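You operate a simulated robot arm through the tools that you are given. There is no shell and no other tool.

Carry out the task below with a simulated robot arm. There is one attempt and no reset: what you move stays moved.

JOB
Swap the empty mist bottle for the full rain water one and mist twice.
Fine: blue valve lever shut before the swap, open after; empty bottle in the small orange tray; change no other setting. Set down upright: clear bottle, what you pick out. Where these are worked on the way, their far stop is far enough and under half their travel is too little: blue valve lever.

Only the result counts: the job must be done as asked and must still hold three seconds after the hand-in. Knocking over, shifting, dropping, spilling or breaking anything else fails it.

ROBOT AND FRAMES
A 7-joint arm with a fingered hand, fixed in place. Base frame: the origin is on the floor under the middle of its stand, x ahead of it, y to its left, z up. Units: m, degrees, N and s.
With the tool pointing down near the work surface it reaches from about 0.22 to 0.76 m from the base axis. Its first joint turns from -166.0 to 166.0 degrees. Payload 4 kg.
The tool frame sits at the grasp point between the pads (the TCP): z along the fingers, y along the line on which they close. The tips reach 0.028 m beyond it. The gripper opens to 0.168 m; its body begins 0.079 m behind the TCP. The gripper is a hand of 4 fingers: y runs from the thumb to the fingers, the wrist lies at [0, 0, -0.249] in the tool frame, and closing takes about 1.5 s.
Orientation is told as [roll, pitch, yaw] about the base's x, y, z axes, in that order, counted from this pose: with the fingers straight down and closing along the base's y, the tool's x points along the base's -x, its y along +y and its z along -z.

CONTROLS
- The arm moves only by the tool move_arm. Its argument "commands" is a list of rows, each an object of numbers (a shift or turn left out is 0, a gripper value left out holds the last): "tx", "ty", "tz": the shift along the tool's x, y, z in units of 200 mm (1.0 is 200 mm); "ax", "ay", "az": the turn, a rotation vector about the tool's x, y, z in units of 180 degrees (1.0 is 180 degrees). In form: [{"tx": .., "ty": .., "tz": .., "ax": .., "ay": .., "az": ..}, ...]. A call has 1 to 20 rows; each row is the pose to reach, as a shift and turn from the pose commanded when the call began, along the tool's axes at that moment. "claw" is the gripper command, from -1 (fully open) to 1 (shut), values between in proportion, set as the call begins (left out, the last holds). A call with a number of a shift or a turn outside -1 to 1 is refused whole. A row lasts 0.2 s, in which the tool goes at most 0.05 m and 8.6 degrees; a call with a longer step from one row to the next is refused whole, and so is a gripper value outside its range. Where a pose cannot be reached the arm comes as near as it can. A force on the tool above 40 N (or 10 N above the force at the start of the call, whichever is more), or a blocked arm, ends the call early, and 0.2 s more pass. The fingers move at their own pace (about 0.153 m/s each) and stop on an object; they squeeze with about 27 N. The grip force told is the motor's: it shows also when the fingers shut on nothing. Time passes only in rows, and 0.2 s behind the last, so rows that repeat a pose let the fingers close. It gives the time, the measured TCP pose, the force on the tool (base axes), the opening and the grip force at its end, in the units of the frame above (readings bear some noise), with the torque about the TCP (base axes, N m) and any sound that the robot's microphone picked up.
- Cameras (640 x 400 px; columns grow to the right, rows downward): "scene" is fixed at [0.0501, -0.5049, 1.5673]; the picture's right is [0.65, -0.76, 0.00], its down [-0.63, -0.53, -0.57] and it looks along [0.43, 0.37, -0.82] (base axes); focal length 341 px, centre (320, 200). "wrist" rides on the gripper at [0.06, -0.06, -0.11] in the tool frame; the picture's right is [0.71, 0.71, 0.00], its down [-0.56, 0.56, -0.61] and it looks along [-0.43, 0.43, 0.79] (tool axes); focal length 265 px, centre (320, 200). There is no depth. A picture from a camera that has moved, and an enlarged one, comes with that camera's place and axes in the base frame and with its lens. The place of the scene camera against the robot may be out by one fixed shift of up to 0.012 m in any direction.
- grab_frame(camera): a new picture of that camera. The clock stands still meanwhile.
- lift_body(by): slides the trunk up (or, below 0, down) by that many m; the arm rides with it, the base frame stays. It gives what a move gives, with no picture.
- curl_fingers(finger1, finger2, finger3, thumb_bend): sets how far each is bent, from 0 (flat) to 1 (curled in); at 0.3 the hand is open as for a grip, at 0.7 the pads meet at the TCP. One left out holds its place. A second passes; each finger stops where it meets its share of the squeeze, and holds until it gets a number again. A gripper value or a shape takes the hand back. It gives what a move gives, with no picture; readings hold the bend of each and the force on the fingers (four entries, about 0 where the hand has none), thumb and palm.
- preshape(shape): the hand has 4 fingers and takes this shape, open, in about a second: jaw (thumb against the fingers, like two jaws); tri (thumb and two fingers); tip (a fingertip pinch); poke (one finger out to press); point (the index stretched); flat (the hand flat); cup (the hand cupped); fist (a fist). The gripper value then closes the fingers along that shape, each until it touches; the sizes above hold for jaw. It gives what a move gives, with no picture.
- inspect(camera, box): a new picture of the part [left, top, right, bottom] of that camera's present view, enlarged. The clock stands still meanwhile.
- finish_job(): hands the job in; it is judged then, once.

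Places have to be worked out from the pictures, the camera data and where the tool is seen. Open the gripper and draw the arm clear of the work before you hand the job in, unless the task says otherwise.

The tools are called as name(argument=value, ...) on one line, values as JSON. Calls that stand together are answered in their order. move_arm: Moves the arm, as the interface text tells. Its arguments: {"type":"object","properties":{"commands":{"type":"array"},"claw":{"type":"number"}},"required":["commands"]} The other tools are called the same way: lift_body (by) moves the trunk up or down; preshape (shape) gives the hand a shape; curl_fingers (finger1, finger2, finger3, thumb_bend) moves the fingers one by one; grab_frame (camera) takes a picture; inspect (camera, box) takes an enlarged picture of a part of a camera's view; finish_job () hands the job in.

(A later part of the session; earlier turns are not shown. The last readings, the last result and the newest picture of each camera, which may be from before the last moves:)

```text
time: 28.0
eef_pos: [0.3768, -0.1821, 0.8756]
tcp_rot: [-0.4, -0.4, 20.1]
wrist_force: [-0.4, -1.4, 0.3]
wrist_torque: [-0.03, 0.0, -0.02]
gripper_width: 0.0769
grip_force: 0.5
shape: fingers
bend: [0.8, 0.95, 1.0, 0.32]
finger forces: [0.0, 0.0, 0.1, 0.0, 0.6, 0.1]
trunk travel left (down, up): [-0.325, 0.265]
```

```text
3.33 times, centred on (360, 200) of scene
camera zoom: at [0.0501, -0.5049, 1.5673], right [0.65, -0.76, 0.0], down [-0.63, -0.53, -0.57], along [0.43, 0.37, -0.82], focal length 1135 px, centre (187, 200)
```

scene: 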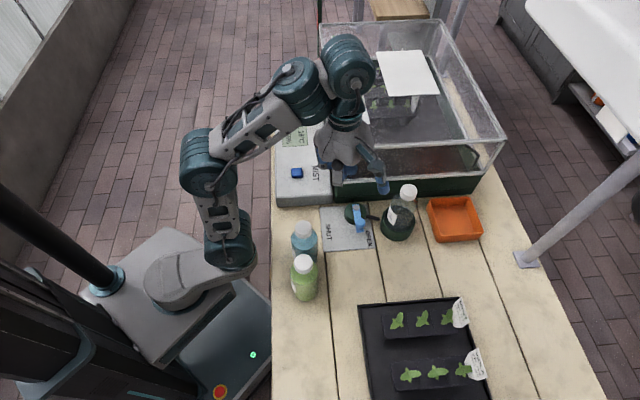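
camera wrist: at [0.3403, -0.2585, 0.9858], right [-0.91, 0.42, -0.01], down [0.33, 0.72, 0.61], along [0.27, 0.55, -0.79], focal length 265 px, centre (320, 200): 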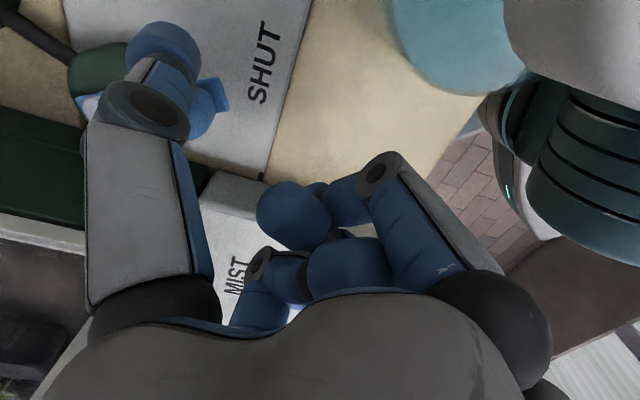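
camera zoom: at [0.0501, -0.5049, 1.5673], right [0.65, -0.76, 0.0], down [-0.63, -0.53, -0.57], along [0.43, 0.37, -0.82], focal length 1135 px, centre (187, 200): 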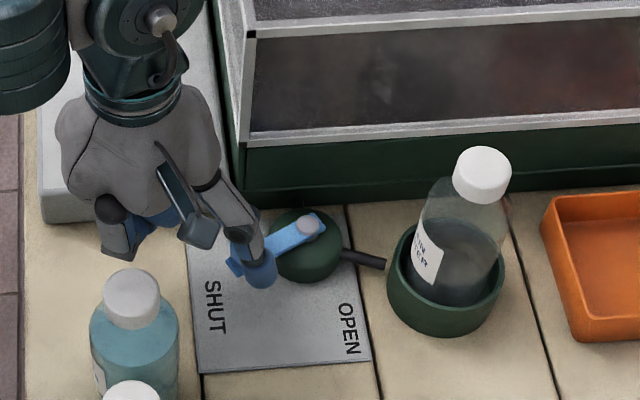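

The lever has swung to roughly 160° with little force. I continue in small steps toward the SHUT stop.

move_arm(commands=[{"tx": -0.01, "ty": 0.026}, {"tx": -0.019, "ty": 0.052}, {"tx": -0.04, "ty": 0.087}, {"tx": -0.052, "ty": 0.105}, {"tx": -0.064, "ty": 0.123}, {"tx": -0.084, "ty": 0.143}, {"tx": -0.103, "ty": 0.163}, {"tx": -0.103, "ty": 0.163}])

inspect(camera="scene", box=[280, 140, 440, 260])

grab_frame(camera="wrist")

```text
time: 29.8
eef_pos: [0.3828, -0.1444, 0.8743]
tcp_rot: [-0.3, -0.4, 19.9]
wrist_force: [-4.1, -3.6, 0.7]
wrist_torque: [-0.06, 0.06, -0.5]
gripper_width: 0.0776
grip_force: 3.0
shape: fingers
bend: [0.8, 0.95, 1.0, 0.32]
finger forces: [0.0, 0.0, 0.1, 0.0, 5.4, 0.0]
trunk travel left (down, up): [-0.325, 0.265]
```

```text
3.33 times, centred on (360, 200) of scene
camera zoom: at [0.0501, -0.5049, 1.5673], right [0.65, -0.76, 0.0], down [-0.63, -0.53, -0.57], along [0.43, 0.37, -0.82], focal length 1135 px, centre (187, 200)
```

zoom: 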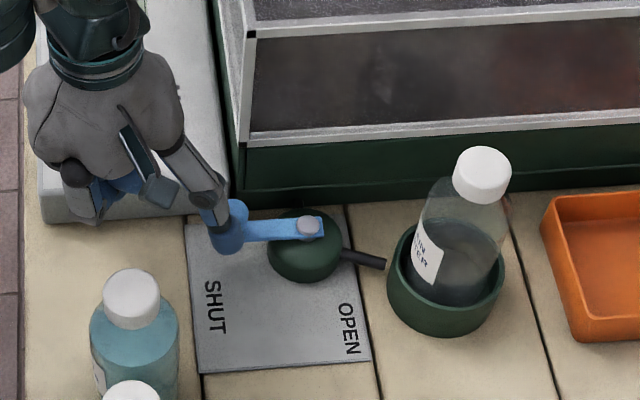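

```text
taken
camera wrist: at [0.3469, -0.2214, 0.9855], right [-0.91, 0.42, -0.01], down [0.33, 0.72, 0.62], along [0.27, 0.55, -0.79], focal length 265 px, centre (320, 200)
```

wrist: 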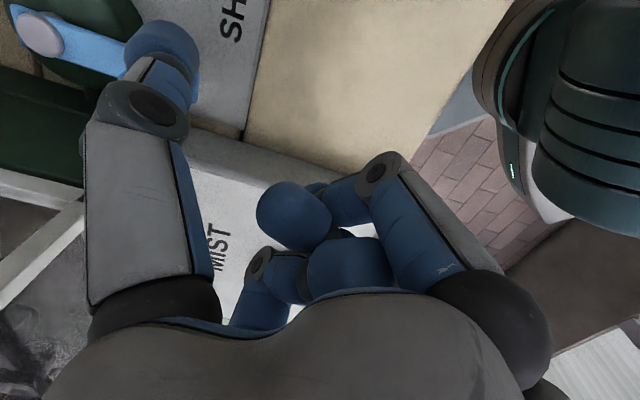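

The lever now points straight left over SHUT and the push force is rising (5 N), so it is at or near its stop. I nudge 4 mm more to confirm the stop.

move_arm(commands=[{"tx": -0.013, "ty": 0.006}, {"tx": -0.0256, "ty": 0.012}, {"tx": -0.0256, "ty": 0.012}])

inspect(camera="scene", box=[300, 160, 420, 250])

```text
time: 30.6
eef_pos: [0.3857, -0.1416, 0.8735]
tcp_rot: [-0.1, -0.2, 19.4]
wrist_force: [-27.7, -14.4, -3.3]
wrist_torque: [0.05, 0.41, -2.79]
gripper_width: 0.0786
grip_force: 15.5
shape: fingers
bend: [0.8, 0.95, 1.0, 0.31]
finger forces: [0.0, 0.1, 0.0, 0.0, 31.2, 0.0]
trunk travel left (down, up): [-0.325, 0.265]
```

```text
4.44 times, centred on (360, 205) of scene
camera zoom: at [0.0501, -0.5049, 1.5673], right [0.65, -0.76, 0.0], down [-0.63, -0.53, -0.57], along [0.43, 0.37, -0.82], focal length 1514 px, centre (142, 178)
```

zoom: 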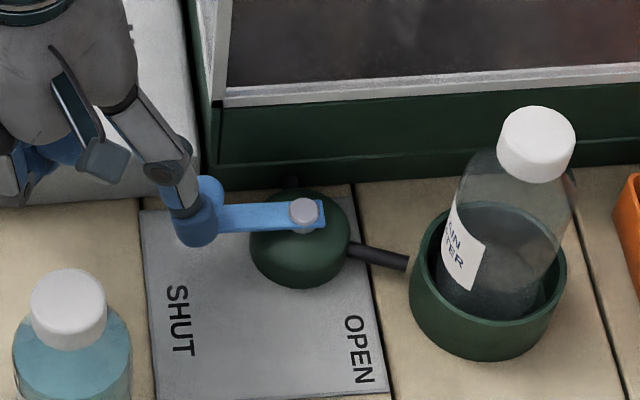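

31 N against a firm stop: the valve is shut. I back the thumb off the knob and lift clear.

move_arm(commands=[{"tx": 0.03, "ty": -0.015}, {"tx": 0.077, "ty": -0.036}, {"tx": 0.077, "ty": -0.036, "tz": -0.1}, {"tx": 0.077, "ty": -0.036, "tz": -0.3}, {"tx": 0.077, "ty": -0.036, "tz": -0.5}, {"tx": 0.077, "ty": -0.036, "tz": -0.7}, {"tx": 0.077, "ty": -0.036, "tz": -0.9}, {"tx": 0.077, "ty": -0.036, "tz": -0.9}])

inspect(camera="scene", box=[300, 160, 420, 250])

grab_frame(camera="scene")

```text
time: 32.4
eef_pos: [0.3677, -0.1429, 1.0129]
tcp_rot: [-0.5, -0.5, 20.0]
wrist_force: [0.3, -0.4, -0.1]
wrist_torque: [-0.01, -0.03, 0.03]
gripper_width: 0.0759
grip_force: 0.1
shape: fingers
bend: [0.8, 0.95, 1.0, 0.33]
finger forces: [0.0, 0.1, 0.0, 0.0, 0.0, 0.1]
out of reach, approached as far as the arm can: row 6, 7, 8
trunk travel left (down, up): [-0.325, 0.265]
```

```text
4.44 times, centred on (360, 205) of scene
camera zoom: at [0.0501, -0.5049, 1.5673], right [0.65, -0.76, 0.0], down [-0.63, -0.53, -0.57], along [0.43, 0.37, -0.82], focal length 1514 px, centre (142, 178)
```

zoom: 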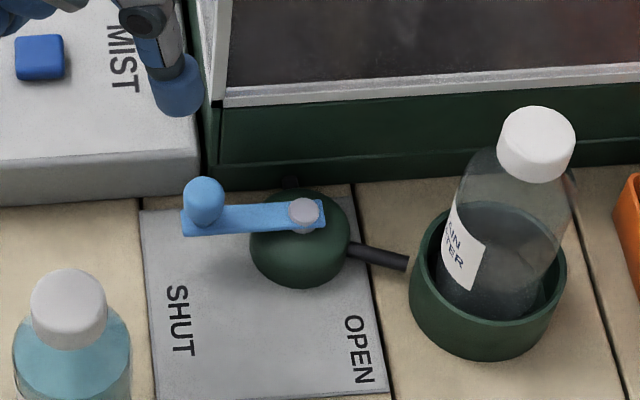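

```text
taken
```

scene: 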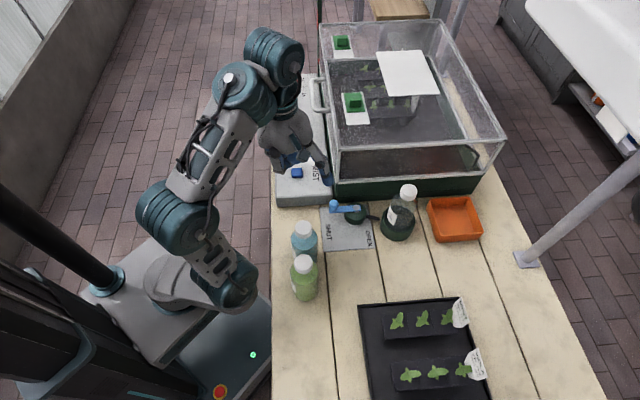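

Valve is shut (lever fully over on the SHUT side). I raise the trunk a bit, return the hand to jaw, and move over the holder for an accurate look at the empty bottle.

lift_body(by=0.1)

preshape(shape="jaw")

```text
time: 33.7
eef_pos: [0.3677, -0.1427, 1.1112]
tcp_rot: [-0.4, -0.4, 20.0]
wrist_force: [0.5, 0.6, -0.2]
wrist_torque: [-0.01, 0.0, 0.03]
gripper_width: 0.0763
grip_force: 0.0
shape: fingers
bend: [0.8, 0.95, 1.0, 0.33]
finger forces: [0.0, 0.1, 0.1, 0.0, 0.1, 0.0]
trunk travel left (down, up): [-0.425, 0.165]
```

```text
time: 34.6
eef_pos: [0.368, -0.143, 1.1125]
tcp_rot: [-0.4, -0.4, 20.0]
wrist_force: [0.4, 0.3, 0.3]
wrist_torque: [0.04, 0.0, 0.02]
gripper_width: 0.1681
grip_force: 0.1
shape: jaw
bend: [0.3, 0.3, 0.3, 0.3]
finger forces: [0.0, 0.0, 0.0, 0.1, 0.0, 0.0]
trunk travel left (down, up): [-0.425, 0.165]
```

Hand is open in jaw. I travel at height 1.11 to above the holder, turning back to yaw 0 so the fingers stand diagonal to the greenhouse face.

move_arm(commands=[{"tx": 0.021, "ty": -0.175, "az": 0.028}, {"tx": 0.042, "ty": -0.35, "az": 0.0555}, {"tx": 0.063, "ty": -0.525, "az": 0.083, "ax": -0.0015, "ay": 0.0007}, {"tx": 0.084, "ty": -0.699, "az": 0.111, "ax": -0.0028, "ay": 0.0013}, {"tx": 0.084, "ty": -0.699, "az": 0.111, "ax": -0.0028, "ay": 0.0013}])

move_arm(commands=[{"tx": -0.13, "ty": -0.1}, {"tx": -0.26, "ty": -0.2}, {"tx": -0.39, "ty": -0.31}, {"tx": -0.525, "ty": -0.41}, {"tx": -0.525, "ty": -0.41}])

grab_frame(camera="wrist")

grab_frame(camera="scene")

```text
time: 35.8
eef_pos: [0.3987, -0.2806, 1.1092]
tcp_rot: [0.1, -0.3, 0.1]
wrist_force: [-0.4, 0.4, -0.9]
wrist_torque: [0.03, 0.01, -0.02]
gripper_width: 0.1681
grip_force: 0.0
shape: jaw
bend: [0.3, 0.3, 0.3, 0.3]
finger forces: [0.1, 0.0, 0.1, 0.0, 0.0, 0.1]
trunk travel left (down, up): [-0.425, 0.165]
```

```text
time: 37.0
eef_pos: [0.4582, -0.3352, 1.0872]
tcp_rot: [0.1, -0.2, 0.1]
wrist_force: [-0.4, 0.0, 0.0]
wrist_torque: [0.0, 0.02, -0.03]
gripper_width: 0.168
grip_force: 0.1
shape: jaw
bend: [0.3, 0.3, 0.3, 0.3]
finger forces: [0.1, 0.0, 0.0, 0.1, 0.1, 0.1]
out of reach, approached as far as the arm can: row 1, 2, 3, 4, 5
trunk travel left (down, up): [-0.425, 0.165]
```

```text
taken
camera wrist: at [0.3979, -0.3954, 1.1971], right [-0.71, 0.71, 0.0], down [0.55, 0.56, 0.62], along [0.44, 0.44, -0.79], focal length 265 px, centre (320, 200)
```

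wrist: 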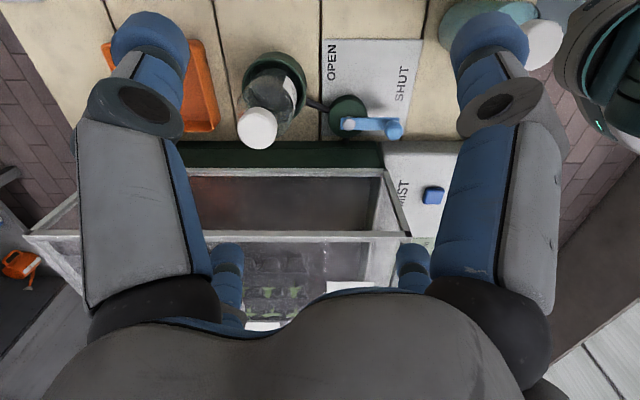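

```text
taken
```

scene: 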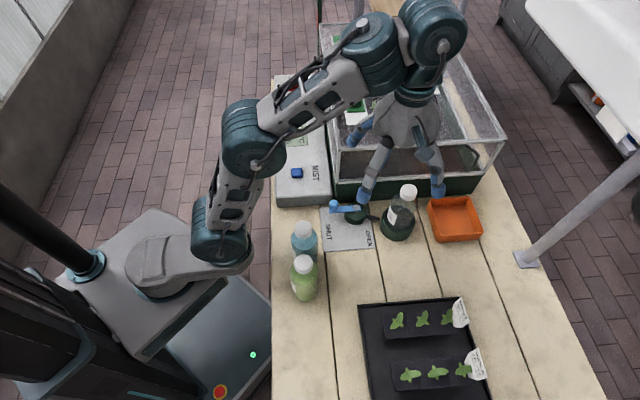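

Out of reach at that height, but the view from here is excellent. I enlarge the holder bottle and the tray.

inspect(camera="wrist", box=[200, 20, 360, 160])

inspect(camera="wrist", box=[80, 0, 320, 150])

```text
2.86 times, centred on (280, 90) of wrist
camera zoom: at [0.3979, -0.3954, 1.1971], right [-0.71, 0.71, 0.0], down [0.55, 0.56, 0.62], along [0.44, 0.44, -0.79], focal length 758 px, centre (434, 514)
```

zoom: 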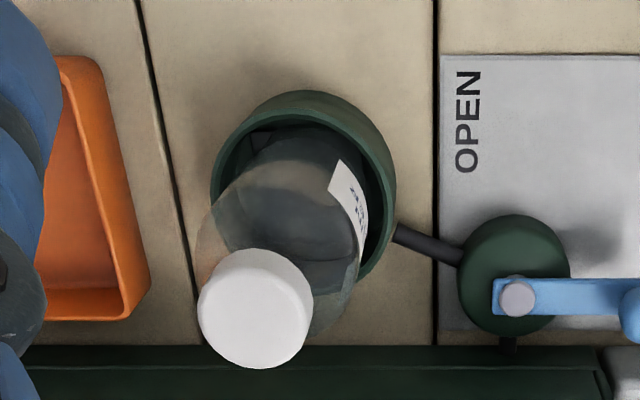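

```text
2.67 times, centred on (200, 75) of wrist
camera zoom: at [0.3979, -0.3954, 1.1971], right [-0.71, 0.71, 0.0], down [0.55, 0.56, 0.62], along [0.44, 0.44, -0.79], focal length 708 px, centre (640, 533)
```

zoom: 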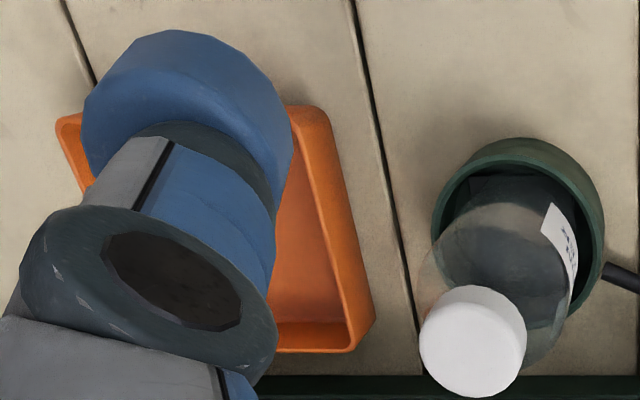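

Cup and bottle axis come out at about (0.513,-0.365), tray centre about (0.611,-0.469). I raise the trunk 5 cm, narrow the hand to ~95 mm, and move over the bottle at TCP z≈1.05.

lift_body(by=0.05)

move_arm(commands=[{"tx": -0.07, "ty": -0.04, "tz": 0.11}, {"tx": -0.14, "ty": -0.075, "tz": 0.22}, {"tx": -0.21, "ty": -0.11, "tz": 0.33}, {"tx": -0.275, "ty": -0.15, "tz": 0.42}, {"tx": -0.275, "ty": -0.15, "tz": 0.42}, {"tx": -0.275, "ty": -0.15, "tz": 0.42}], claw=-0.13)

grab_frame(camera="wrist")

grab_frame(camera="scene")

```text
time: 37.9
eef_pos: [0.4582, -0.3353, 1.1366]
tcp_rot: [0.2, -0.2, 0.2]
wrist_force: [0.6, -0.6, 0.0]
wrist_torque: [0.0, 0.01, -0.02]
gripper_width: 0.1681
grip_force: 0.0
shape: jaw
bend: [0.3, 0.3, 0.3, 0.3]
finger forces: [0.1, 0.1, 0.0, 0.1, 0.0, 0.1]
trunk travel left (down, up): [-0.475, 0.115]
```

```text
time: 39.3
eef_pos: [0.5137, -0.3647, 1.0524]
tcp_rot: [0.2, -0.2, 0.1]
wrist_force: [0.1, 0.1, 0.0]
wrist_torque: [-0.01, -0.01, 0.01]
gripper_width: 0.0954
grip_force: 0.1
shape: jaw
bend: [0.31, 0.31, 0.31, 0.31]
finger forces: [0.0, 0.0, 0.1, 0.0, 0.1, 0.0]
trunk travel left (down, up): [-0.475, 0.115]
```

```text
taken
camera wrist: at [0.4544, -0.4251, 1.1634], right [-0.71, 0.71, 0.0], down [0.55, 0.56, 0.62], along [0.44, 0.44, -0.79], focal length 265 px, centre (320, 200)
```

wrist: 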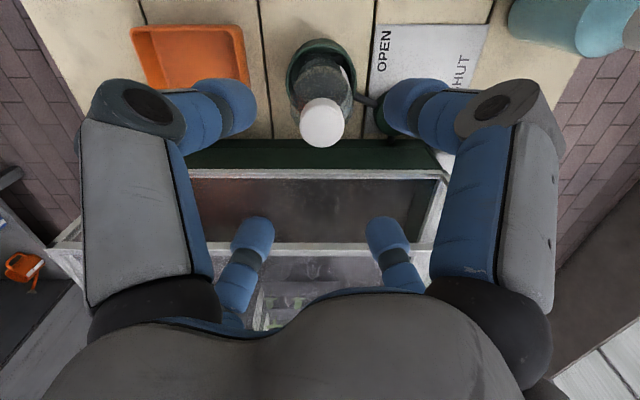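

```text
taken
```

scene: 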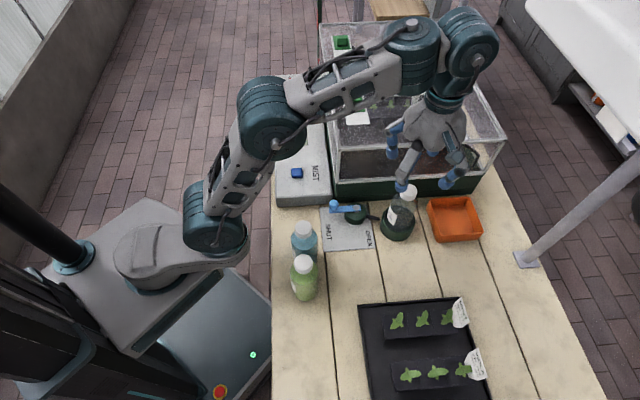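

The claw closes only the outer joints, leaving knuckles wide — too close to the greenhouse. Curling the fingers individually brings the knuckles in too, so I set all four to about 0.47 and look.

curl_fingers(finger1=0.47, finger2=0.47, finger3=0.47, thumb_bend=0.47)

grab_frame(camera="wrist")

inspect(camera="scene", box=[360, 80, 520, 240])

```text
time: 40.3
eef_pos: [0.5149, -0.3637, 1.054]
tcp_rot: [0.1, -0.2, 0.1]
wrist_force: [-0.5, 1.0, 1.1]
wrist_torque: [0.01, 0.0, -0.02]
gripper_width: 0.0668
grip_force: 0.2
shape: fingers
bend: [0.47, 0.47, 0.47, 0.47]
finger forces: [0.1, 0.1, 0.0, 0.0, 0.0, 0.0]
trunk travel left (down, up): [-0.475, 0.115]
```

```text
taken
camera wrist: at [0.4543, -0.4251, 1.1634], right [-0.71, 0.71, 0.0], down [0.55, 0.56, 0.62], along [0.44, 0.44, -0.79], focal length 265 px, centre (320, 200)
```

wrist: 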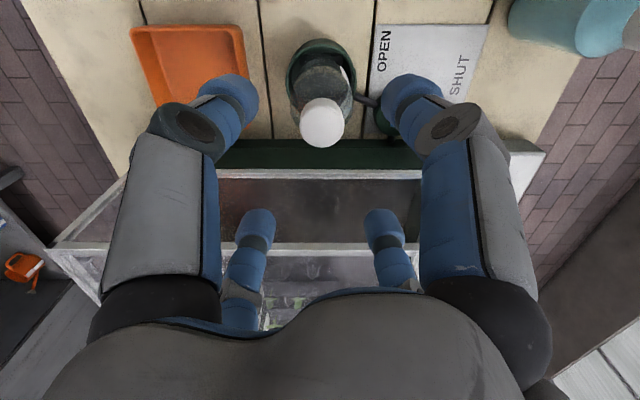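

```text
2.50 times, centred on (440, 160) of scene
camera zoom: at [0.0501, -0.5049, 1.5673], right [0.65, -0.76, 0.0], down [-0.63, -0.53, -0.57], along [0.43, 0.37, -0.82], focal length 852 px, centre (20, 300)
```

zoom: 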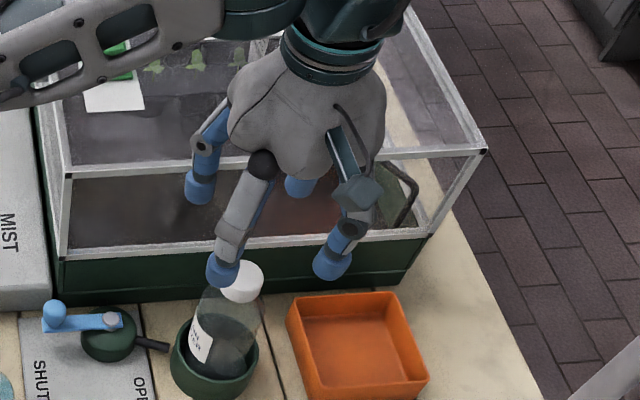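

Bend 0.47 gives only 67 mm. I check the cap position in close-up to centre the hand, then open slightly more (0.43).

inspect(camera="wrist", box=[260, 20, 388, 160])

curl_fingers(finger1=0.435, finger2=0.435, finger3=0.435, thumb_bend=0.435)

```text
2.86 times, centred on (324, 90) of wrist
camera zoom: at [0.4543, -0.4251, 1.1634], right [-0.71, 0.71, 0.0], down [0.55, 0.56, 0.62], along [0.44, 0.44, -0.79], focal length 758 px, centre (309, 514)
```

zoom: 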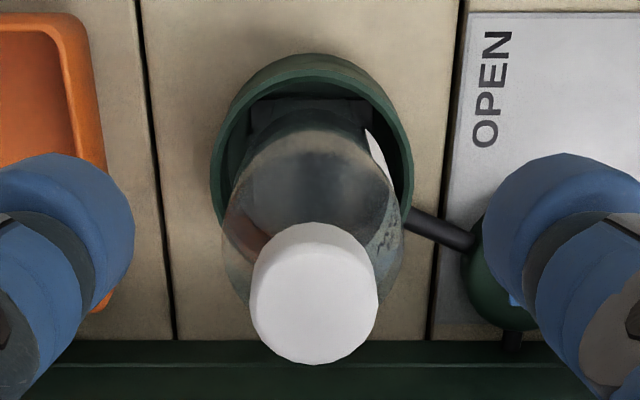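

```text
time: 41.3
eef_pos: [0.5139, -0.3639, 1.0526]
tcp_rot: [0.1, -0.2, 0.1]
wrist_force: [-0.2, 0.1, 1.6]
wrist_torque: [0.0, 0.0, 0.0]
gripper_width: 0.078
grip_force: 0.0
shape: fingers
bend: [0.43, 0.43, 0.43, 0.43]
finger forces: [0.2, 0.0, 0.0, 0.0, 0.0, 0.0]
trunk travel left (down, up): [-0.475, 0.115]
```

The bottle axis is at (0.5136,-0.3639), right under the TCP; greenhouse face is at v≈0.19, leaving about 1 cm. I open to bend 0.41 and descend around the bottle.

curl_fingers(finger1=0.41, finger2=0.41, finger3=0.41, thumb_bend=0.41)

move_arm(commands=[{"tz": 0.12}, {"tz": 0.24}, {"tz": 0.36}, {"tz": 0.36}])

grab_frame(camera="wrist")

inspect(camera="scene", box=[340, 100, 500, 260])

```text
time: 42.3
eef_pos: [0.5151, -0.3639, 1.0523]
tcp_rot: [0.2, -0.1, 0.2]
wrist_force: [0.4, -0.2, -0.1]
wrist_torque: [-0.01, 0.01, -0.02]
gripper_width: 0.0843
grip_force: 0.0
shape: fingers
bend: [0.41, 0.41, 0.41, 0.41]
finger forces: [0.0, 0.0, 0.0, 0.0, 0.0, 0.0]
trunk travel left (down, up): [-0.475, 0.115]
```

```text
time: 43.3
eef_pos: [0.5143, -0.3637, 0.9832]
tcp_rot: [0.2, -0.2, 0.1]
wrist_force: [-0.4, -0.5, 0.3]
wrist_torque: [0.04, 0.01, 0.0]
gripper_width: 0.0842
grip_force: 0.0
shape: fingers
bend: [0.41, 0.41, 0.41, 0.41]
finger forces: [0.0, 0.0, 0.1, 0.0, 0.0, 0.0]
trunk travel left (down, up): [-0.475, 0.115]
```

```text
taken
camera wrist: at [0.4536, -0.4247, 1.0932], right [-0.71, 0.71, 0.0], down [0.56, 0.56, 0.62], along [0.44, 0.44, -0.79], focal length 265 px, centre (320, 200)
```

wrist: 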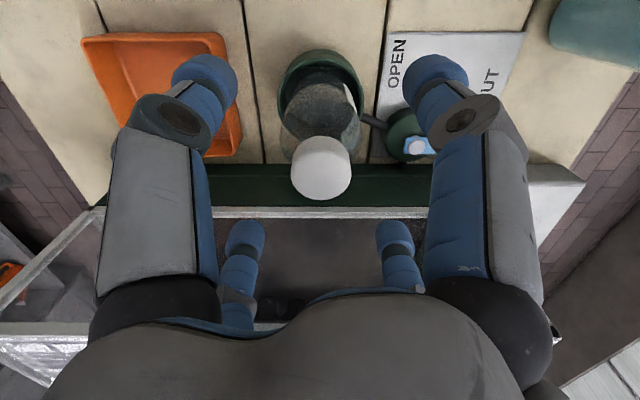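

```text
2.50 times, centred on (420, 180) of scene
camera zoom: at [0.0501, -0.5049, 1.5673], right [0.65, -0.76, 0.0], down [-0.63, -0.53, -0.57], along [0.43, 0.37, -0.82], focal length 852 px, centre (70, 250)
```

zoom: 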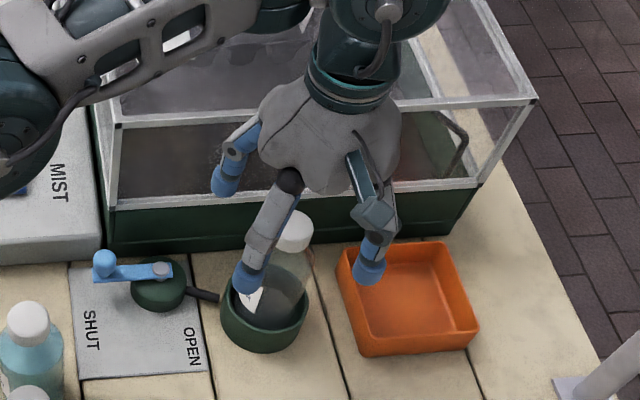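

Centred with no contact. I lower the rest of the way to TCP z≈0.905.

move_arm(commands=[{"tz": 0.1}, {"tz": 0.2}, {"tz": 0.3}, {"tz": 0.39}, {"tz": 0.39}])

grab_frame(camera="wrist")

inspect(camera="scene", box=[340, 100, 500, 260])

```text
time: 44.5
eef_pos: [0.5132, -0.3624, 0.9041]
tcp_rot: [0.2, -0.2, 0.1]
wrist_force: [0.5, 0.8, 0.2]
wrist_torque: [-0.01, 0.0, 0.0]
gripper_width: 0.0842
grip_force: 0.0
shape: fingers
bend: [0.41, 0.41, 0.41, 0.41]
finger forces: [0.0, 0.0, 0.0, 0.0, 0.0, 0.0]
trunk travel left (down, up): [-0.475, 0.115]
```

```text
taken
camera wrist: at [0.4527, -0.4234, 1.0143], right [-0.71, 0.71, 0.0], down [0.55, 0.56, 0.62], along [0.44, 0.44, -0.79], focal length 265 px, centre (320, 200)
```

wrist: 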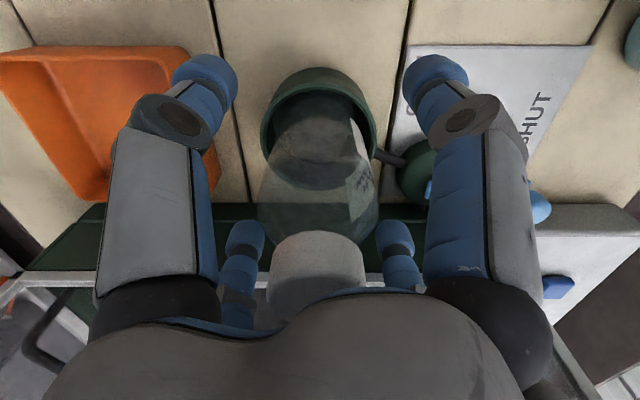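

```text
2.50 times, centred on (420, 180) of scene
camera zoom: at [0.0501, -0.5049, 1.5673], right [0.65, -0.76, 0.0], down [-0.63, -0.53, -0.57], along [0.43, 0.37, -0.82], focal length 852 px, centre (70, 250)
```

zoom: 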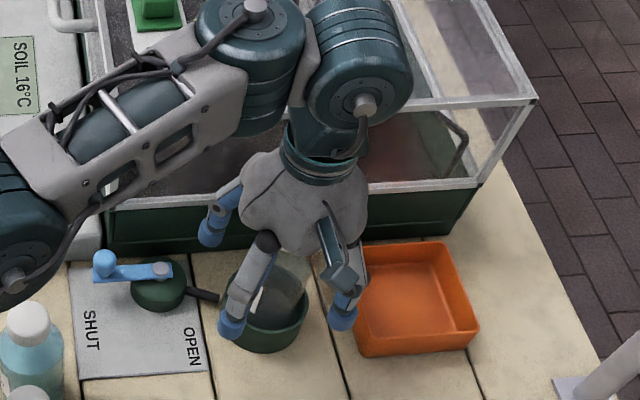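

The hand surrounds the bottle body evenly. I close the fingers onto it.

curl_fingers(finger1=0.65, finger2=0.65, finger3=0.65, thumb_bend=0.65)

grab_frame(camera="wrist")

```text
time: 45.5
eef_pos: [0.5134, -0.3616, 0.9033]
tcp_rot: [0.2, -0.2, 0.1]
wrist_force: [-0.9, -0.1, 0.2]
wrist_torque: [0.03, 0.01, -0.01]
gripper_width: 0.0357
grip_force: 17.8
shape: fingers
bend: [0.57, 0.56, 0.57, 0.58]
finger forces: [7.4, 8.0, 7.4, 0.0, 12.4, 0.0]
trunk travel left (down, up): [-0.475, 0.115]
```

```text
taken
camera wrist: at [0.4526, -0.4235, 1.0144], right [-0.71, 0.71, 0.0], down [0.56, 0.56, 0.62], along [0.44, 0.44, -0.79], focal length 265 px, centre (320, 200)
```

wrist: 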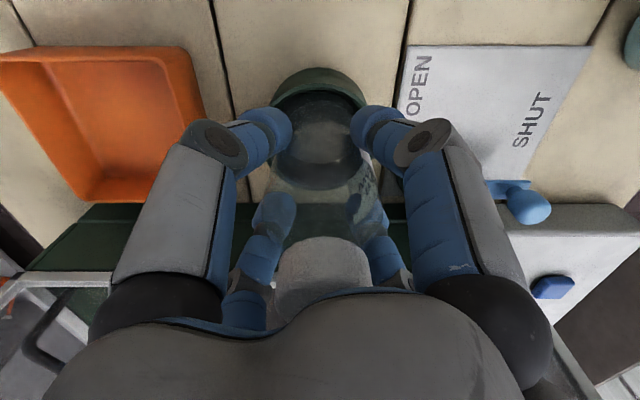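

All four digits hold the bottle (7–12 N each). I lift straight up with the trunk.

lift_body(by=0.09)

grab_frame(camera="wrist")

grab_frame(camera="scene")

```text
time: 46.8
eef_pos: [0.5134, -0.3616, 0.9931]
tcp_rot: [0.2, -0.2, 0.1]
wrist_force: [0.4, 0.5, -0.8]
wrist_torque: [0.02, 0.0, 0.02]
gripper_width: 0.0354
grip_force: 18.0
shape: fingers
bend: [0.57, 0.56, 0.57, 0.58]
finger forces: [7.4, 8.0, 7.4, 0.1, 12.5, 0.0]
trunk travel left (down, up): [-0.565, 0.025]
```

```text
taken
camera wrist: at [0.4527, -0.4236, 1.1043], right [-0.71, 0.71, 0.0], down [0.56, 0.56, 0.62], along [0.44, 0.44, -0.79], focal length 265 px, centre (320, 200)
```

wrist: 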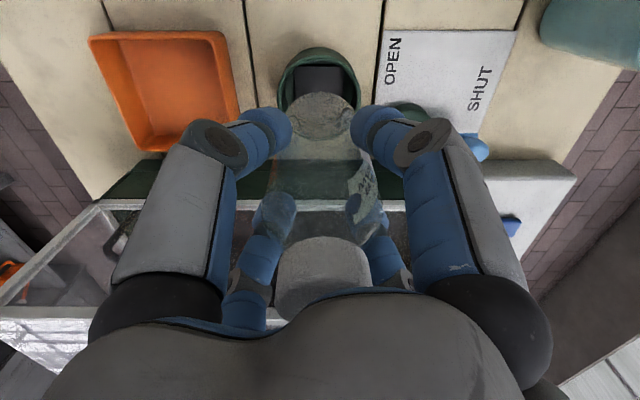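

```text
taken
```

scene: 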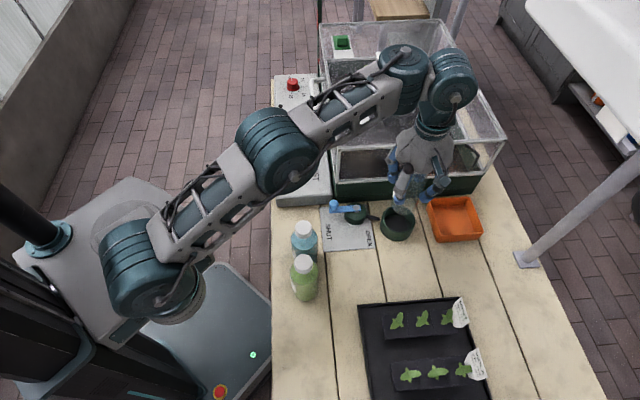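

The bottle is out and the cup stays put. I enlarge the tray to measure its centre from this viewpoint.

inspect(camera="wrist", box=[60, 10, 300, 160])

inspect(camera="scene", box=[370, 150, 510, 260])

```text
2.67 times, centred on (180, 85) of wrist
camera zoom: at [0.4527, -0.4236, 1.1043], right [-0.71, 0.71, 0.0], down [0.56, 0.56, 0.62], along [0.44, 0.44, -0.79], focal length 708 px, centre (693, 507)
```

zoom: 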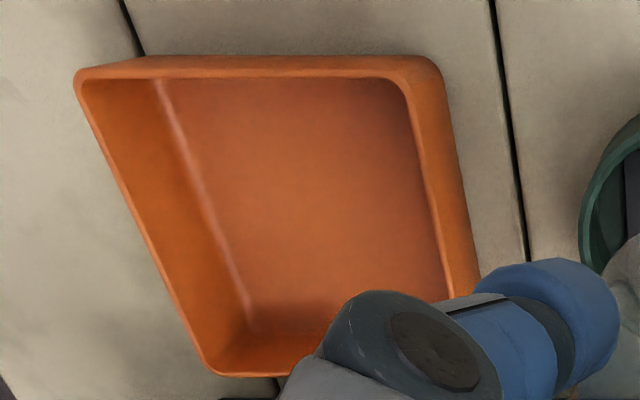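

```text
3.64 times, centred on (440, 205) of scene
camera zoom: at [0.0501, -0.5049, 1.5673], right [0.65, -0.76, 0.0], down [-0.63, -0.53, -0.57], along [0.43, 0.37, -0.82], focal length 1238 px, centre (-116, 182)
```

zoom: 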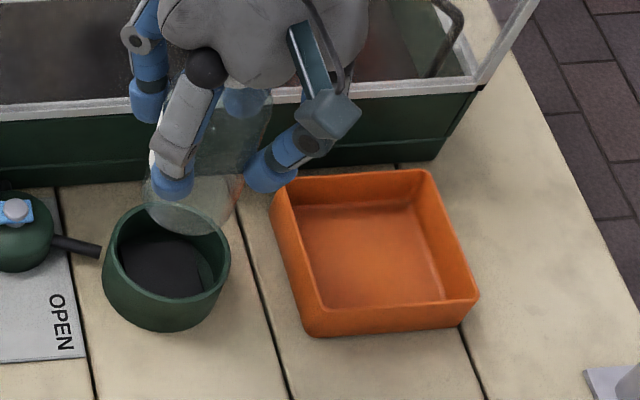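

Tray centre is (u,v)=(0.764,0.103), i.e. (0.613,-0.467), floor about 10 cm square. I carry the bottle over it at constant height, aiming for (0.6045,-0.4588), still well inside and within reach.

move_arm(commands=[{"tx": -0.09, "ty": -0.097}, {"tx": -0.18, "ty": -0.194}, {"tx": -0.27, "ty": -0.291}, {"tx": -0.36, "ty": -0.388}, {"tx": -0.4555, "ty": -0.486}, {"tx": -0.4555, "ty": -0.486}, {"tx": -0.4555, "ty": -0.486}])

grab_frame(camera="wrist")

inspect(camera="scene", box=[370, 110, 530, 260])

```text
time: 48.4
eef_pos: [0.5912, -0.4481, 0.9957]
tcp_rot: [0.3, -0.2, 0.1]
wrist_force: [-0.7, -0.3, -0.8]
wrist_torque: [0.04, -0.03, 0.01]
gripper_width: 0.0352
grip_force: 17.8
shape: fingers
bend: [0.57, 0.56, 0.57, 0.58]
finger forces: [7.5, 7.7, 7.4, 0.0, 12.5, 0.0]
out of reach, approached as far as the arm can: row 5, 6, 7
trunk travel left (down, up): [-0.565, 0.025]
```

```text
taken
camera wrist: at [0.5312, -0.509, 1.105], right [-0.71, 0.71, 0.0], down [0.55, 0.56, 0.62], along [0.44, 0.44, -0.79], focal length 265 px, centre (320, 200)
```

wrist: 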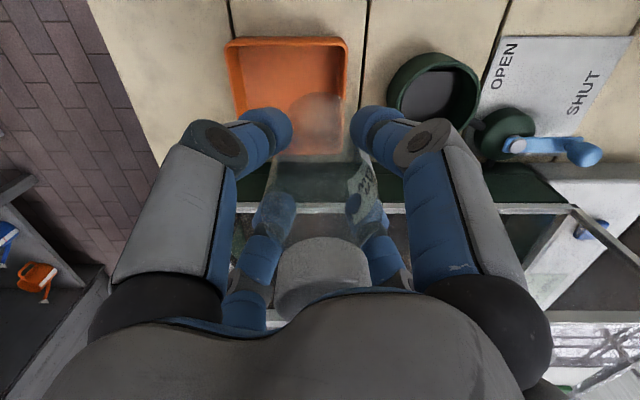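

```text
2.67 times, centred on (450, 185) of scene
camera zoom: at [0.0501, -0.5049, 1.5673], right [0.65, -0.76, 0.0], down [-0.63, -0.53, -0.57], along [0.43, 0.37, -0.82], focal length 908 px, centre (-27, 240)
```

zoom: 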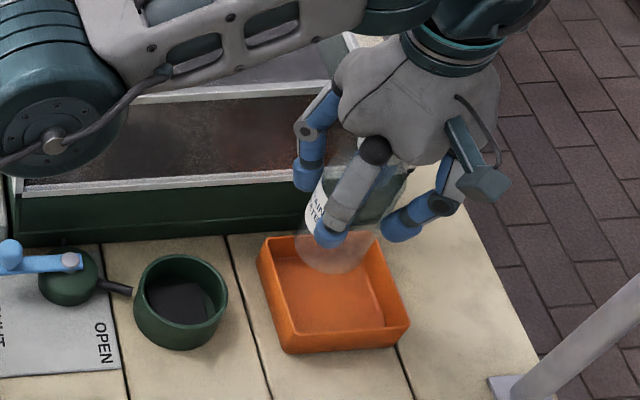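

The arm stops 1.3 cm short (bottle axis at u≈0.735). A 3.5° outward tilt of the hand gives the missing reach and the bottle will still settle upright; I tilt and shift 13 mm further out.

move_arm(commands=[{"ax": 0.004, "ay": -0.0052}, {"ax": 0.008, "ay": -0.0104, "tx": -0.01, "ty": -0.01}, {"ax": 0.01175, "ay": -0.0155, "tx": -0.025, "ty": -0.025}, {"ax": 0.01175, "ay": -0.0155, "tx": -0.046, "ty": -0.046}, {"ax": 0.01175, "ay": -0.0155, "tx": -0.046, "ty": -0.046}])

grab_frame(camera="wrist")

inspect(camera="scene", box=[370, 110, 530, 260])

```text
time: 49.6
eef_pos: [0.6022, -0.4559, 0.9937]
tcp_rot: [-1.9, -3.1, 0.1]
wrist_force: [-0.2, -0.2, 0.0]
wrist_torque: [0.01, 0.02, -0.01]
gripper_width: 0.0356
grip_force: 17.2
shape: fingers
bend: [0.57, 0.56, 0.57, 0.58]
finger forces: [7.2, 7.8, 7.4, 0.0, 12.4, 0.0]
trunk travel left (down, up): [-0.565, 0.025]
```

```text
taken
camera wrist: at [0.5358, -0.5133, 1.1023], right [-0.71, 0.71, -0.06], down [0.53, 0.58, 0.62], along [0.48, 0.41, -0.78], focal length 265 px, centre (320, 200)
```

wrist: 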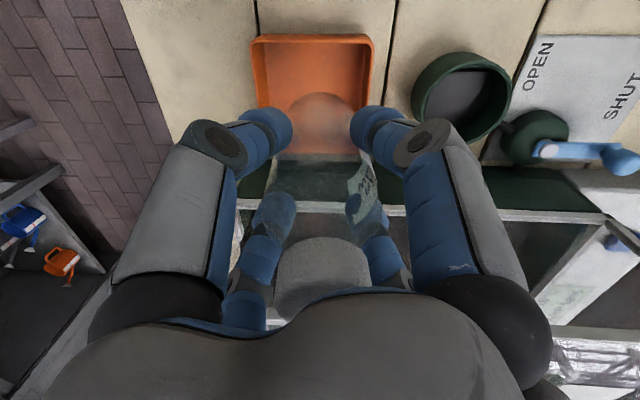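

```text
2.67 times, centred on (450, 185) of scene
camera zoom: at [0.0501, -0.5049, 1.5673], right [0.65, -0.76, 0.0], down [-0.63, -0.53, -0.57], along [0.43, 0.37, -0.82], focal length 908 px, centre (-27, 240)
```

zoom: 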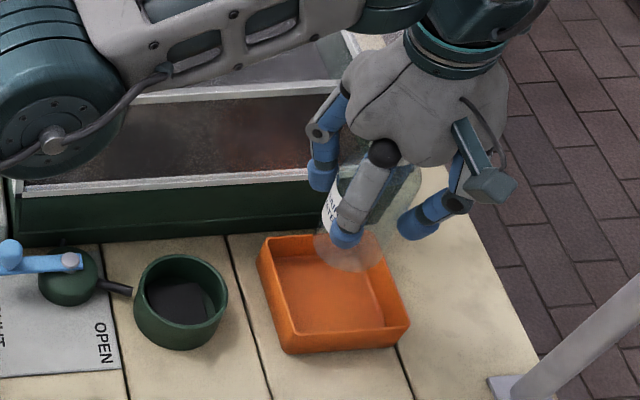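

Bottle bottom should land at about (u,v)=(0.754,0.105), inside the tray. I lower with the trunk, most of the way first.

lift_body(by=-0.08)

grab_frame(camera="wrist")

inspect(camera="scene", box=[370, 110, 530, 260])

```text
time: 50.8
eef_pos: [0.6018, -0.457, 0.9137]
tcp_rot: [-1.8, -3.0, 0.1]
wrist_force: [-0.9, 0.0, -0.9]
wrist_torque: [0.02, -0.01, 0.0]
gripper_width: 0.0355
grip_force: 18.0
shape: fingers
bend: [0.57, 0.56, 0.57, 0.58]
finger forces: [7.3, 7.8, 7.4, 0.1, 12.4, 0.0]
trunk travel left (down, up): [-0.485, 0.105]
```

```text
taken
camera wrist: at [0.5359, -0.513, 1.0225], right [-0.71, 0.71, -0.06], down [0.52, 0.58, 0.62], along [0.48, 0.41, -0.78], focal length 265 px, centre (320, 200)
```

wrist: 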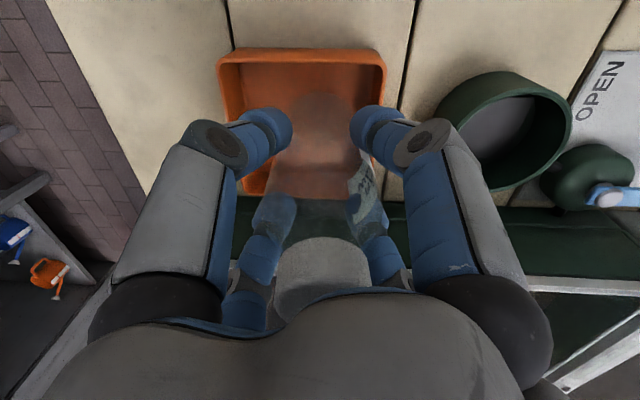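

```text
2.67 times, centred on (450, 185) of scene
camera zoom: at [0.0501, -0.5049, 1.5673], right [0.65, -0.76, 0.0], down [-0.63, -0.53, -0.57], along [0.43, 0.37, -0.82], focal length 908 px, centre (-27, 240)
```

zoom: 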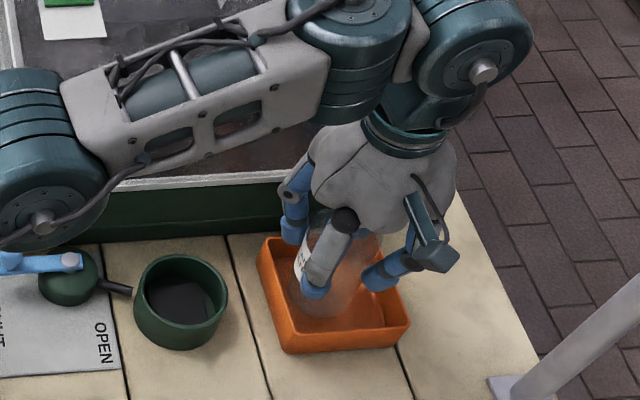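

The bottle is inside the tray walls, about 1 cm above the floor. I check the clearance to the near wall.

inspect(camera="wrist", box=[200, 30, 420, 220])

inspect(camera="scene", box=[420, 180, 500, 250])

```text
2.11 times, centred on (310, 125) of wrist
camera zoom: at [0.5359, -0.513, 1.0225], right [-0.71, 0.71, -0.06], down [0.52, 0.58, 0.62], along [0.48, 0.41, -0.78], focal length 559 px, centre (341, 358)
```

zoom: 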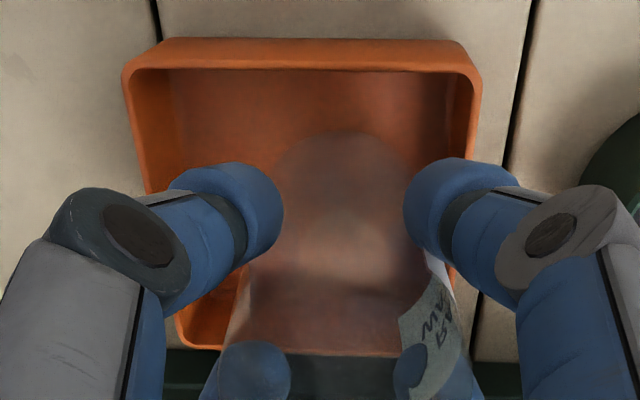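

```text
5.71 times, centred on (460, 215) of scene
camera zoom: at [0.0501, -0.5049, 1.5673], right [0.65, -0.76, 0.0], down [-0.63, -0.53, -0.57], along [0.43, 0.37, -0.82], focal length 1946 px, centre (-480, 114)
```

zoom: 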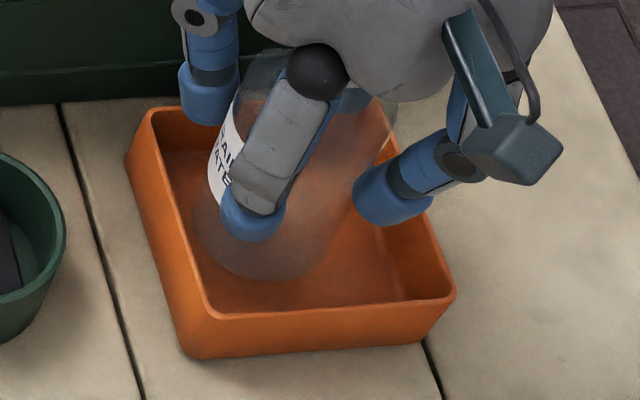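

Good clearance all around. I lower in small steps until the bottle touches the floor of the tray.

lift_body(by=-0.008)

lift_body(by=-0.003)

```text
time: 51.3
eef_pos: [0.6013, -0.4557, 0.9051]
tcp_rot: [-1.9, -2.9, 0.1]
wrist_force: [-0.2, -1.2, -1.2]
wrist_torque: [-0.02, -0.01, -0.01]
gripper_width: 0.0355
grip_force: 17.4
shape: fingers
bend: [0.57, 0.56, 0.57, 0.58]
finger forces: [7.3, 7.8, 7.4, 0.1, 12.3, 0.1]
trunk travel left (down, up): [-0.477, 0.113]
```

```text
time: 51.8
eef_pos: [0.602, -0.4564, 0.9011]
tcp_rot: [-1.8, -2.9, 0.1]
wrist_force: [0.0, 0.7, -1.1]
wrist_torque: [-0.01, 0.02, -0.02]
gripper_width: 0.0355
grip_force: 17.5
shape: fingers
bend: [0.57, 0.56, 0.57, 0.58]
finger forces: [7.3, 7.8, 7.5, 0.0, 12.4, 0.1]
trunk travel left (down, up): [-0.474, 0.116]
```

No contact yet at TCP 0.901; I continue down in 3 mm steps.

lift_body(by=-0.003)

lift_body(by=-0.002)

```text
time: 52.4
eef_pos: [0.6019, -0.455, 0.8989]
tcp_rot: [-1.9, -3.1, 0.2]
wrist_force: [-0.2, 0.6, -0.1]
wrist_torque: [-0.02, 0.03, 0.0]
gripper_width: 0.0353
grip_force: 17.4
shape: fingers
bend: [0.57, 0.56, 0.57, 0.58]
finger forces: [7.2, 7.8, 7.3, 0.0, 12.4, 0.1]
trunk travel left (down, up): [-0.471, 0.119]
```

```text
time: 52.9
eef_pos: [0.601, -0.4559, 0.8976]
tcp_rot: [-1.9, -3.1, 0.0]
wrist_force: [1.2, 0.0, 2.3]
wrist_torque: [0.03, 0.04, 0.02]
gripper_width: 0.0355
grip_force: 17.6
shape: fingers
bend: [0.57, 0.56, 0.57, 0.58]
finger forces: [7.4, 7.9, 7.7, 0.1, 12.5, 0.0]
trunk travel left (down, up): [-0.469, 0.121]
```

Force turns upward (2.3 N): the bottle touches the tray. One more millimetre, then I open the fingers gently.

lift_body(by=-0.001)

curl_fingers(finger1=0.52, finger2=0.52, finger3=0.52, thumb_bend=0.52)

grab_frame(camera="wrist")

```text
time: 53.4
eef_pos: [0.6009, -0.4556, 0.8962]
tcp_rot: [-2.0, -3.1, 0.1]
wrist_force: [0.4, -1.2, 7.9]
wrist_torque: [-0.01, 0.02, 0.01]
gripper_width: 0.0356
grip_force: 18.2
shape: fingers
bend: [0.57, 0.56, 0.57, 0.58]
finger forces: [7.6, 7.8, 7.9, 0.0, 13.1, 0.1]
trunk travel left (down, up): [-0.468, 0.122]
```

```text
time: 54.4
eef_pos: [0.6009, -0.4552, 0.8968]
tcp_rot: [-1.9, -3.0, 0.1]
wrist_force: [0.6, -0.1, 0.0]
wrist_torque: [-0.02, -0.01, 0.0]
gripper_width: 0.0508
grip_force: 0.0
shape: fingers
bend: [0.52, 0.52, 0.52, 0.52]
finger forces: [0.0, 0.0, 0.0, 0.0, 0.1, 0.0]
trunk travel left (down, up): [-0.468, 0.122]
```

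```text
taken
camera wrist: at [0.5359, -0.513, 1.0054], right [-0.71, 0.71, -0.06], down [0.52, 0.58, 0.62], along [0.48, 0.41, -0.78], focal length 265 px, centre (320, 200)
```

wrist: 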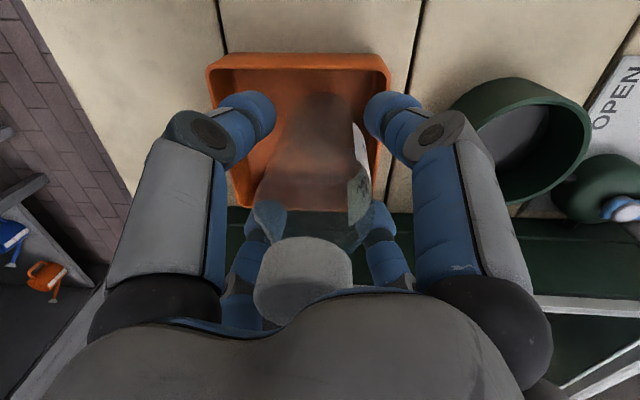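

Released; the bottle stands in the tray. I open wider and raise the hand clear with the trunk.

curl_fingers(finger1=0.39, finger2=0.39, finger3=0.39, thumb_bend=0.39)

lift_body(by=0.12)

grab_frame(camera="wrist")

inspect(camera="scene", box=[370, 110, 530, 260])

```text
time: 55.4
eef_pos: [0.6011, -0.4561, 0.8973]
tcp_rot: [-1.9, -3.0, 0.1]
wrist_force: [-0.1, -0.1, -0.3]
wrist_torque: [0.01, -0.03, 0.0]
gripper_width: 0.0902
grip_force: 0.0
shape: fingers
bend: [0.39, 0.39, 0.39, 0.39]
finger forces: [0.1, 0.1, 0.0, 0.1, 0.1, 0.0]
trunk travel left (down, up): [-0.468, 0.122]
```

```text
time: 56.9
eef_pos: [0.6018, -0.4559, 1.0171]
tcp_rot: [-1.8, -3.0, 0.1]
wrist_force: [0.0, -0.5, -0.2]
wrist_torque: [-0.02, -0.02, -0.01]
gripper_width: 0.0903
grip_force: 0.0
shape: fingers
bend: [0.39, 0.39, 0.39, 0.39]
finger forces: [0.0, 0.0, 0.0, 0.0, 0.1, 0.0]
trunk travel left (down, up): [-0.588, 0.002]
```

```text
taken
camera wrist: at [0.536, -0.5131, 1.1252], right [-0.71, 0.71, -0.06], down [0.52, 0.58, 0.62], along [0.48, 0.41, -0.78], focal length 265 px, centre (320, 200)
```

wrist: 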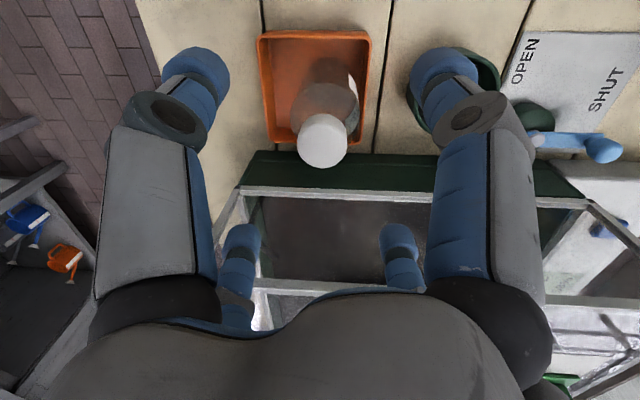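

```text
2.67 times, centred on (450, 185) of scene
camera zoom: at [0.0501, -0.5049, 1.5673], right [0.65, -0.76, 0.0], down [-0.63, -0.53, -0.57], along [0.43, 0.37, -0.82], focal length 908 px, centre (-27, 240)
```

zoom: 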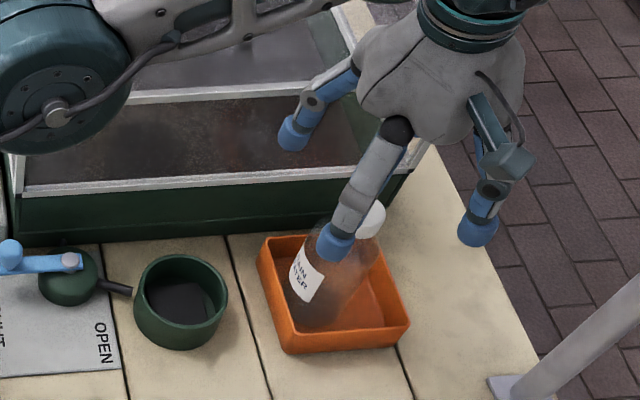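

The empty bottle stands upright in the orange tray. I level the hand and move back toward the middle of the bench.

move_arm(commands=[{"ax": -0.0053, "ay": 0.0083}, {"ax": -0.01056, "ay": 0.0167}, {"ax": -0.01056, "ay": 0.0167, "tx": 0.15, "ty": 0.08}, {"ax": -0.01056, "ay": 0.0167, "tx": 0.3, "ty": 0.17, "tz": -0.02}, {"ax": -0.01056, "ay": 0.0167, "tx": 0.45, "ty": 0.26, "tz": -0.04}, {"ax": -0.01056, "ay": 0.0167, "tx": 0.6, "ty": 0.35, "tz": -0.05}, {"ax": -0.01056, "ay": 0.0167, "tx": 0.76, "ty": 0.45, "tz": -0.07}, {"ax": -0.01056, "ay": 0.0167, "tx": 0.76, "ty": 0.45, "tz": -0.07}])

grab_frame(camera="scene")

```text
time: 58.7
eef_pos: [0.4488, -0.3667, 1.0193]
tcp_rot: [0.0, 0.0, 0.1]
wrist_force: [0.0, -0.6, 0.4]
wrist_torque: [-0.01, 0.01, 0.01]
gripper_width: 0.0904
grip_force: 0.1
shape: fingers
bend: [0.39, 0.39, 0.39, 0.39]
finger forces: [0.0, 0.0, 0.1, 0.0, 0.0, 0.0]
out of reach, approached as far as the arm can: row 1, 2
trunk travel left (down, up): [-0.588, 0.002]
```

```text
taken
```

scene: 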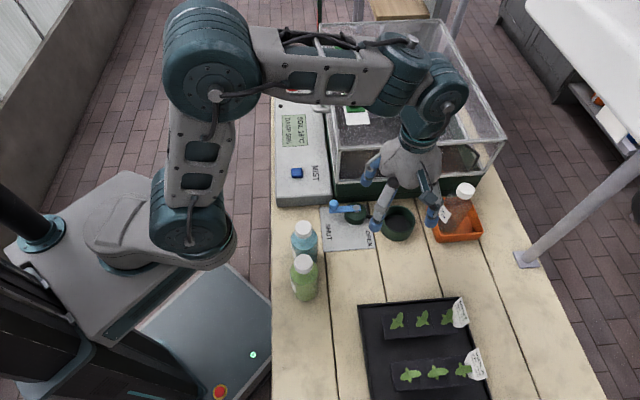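

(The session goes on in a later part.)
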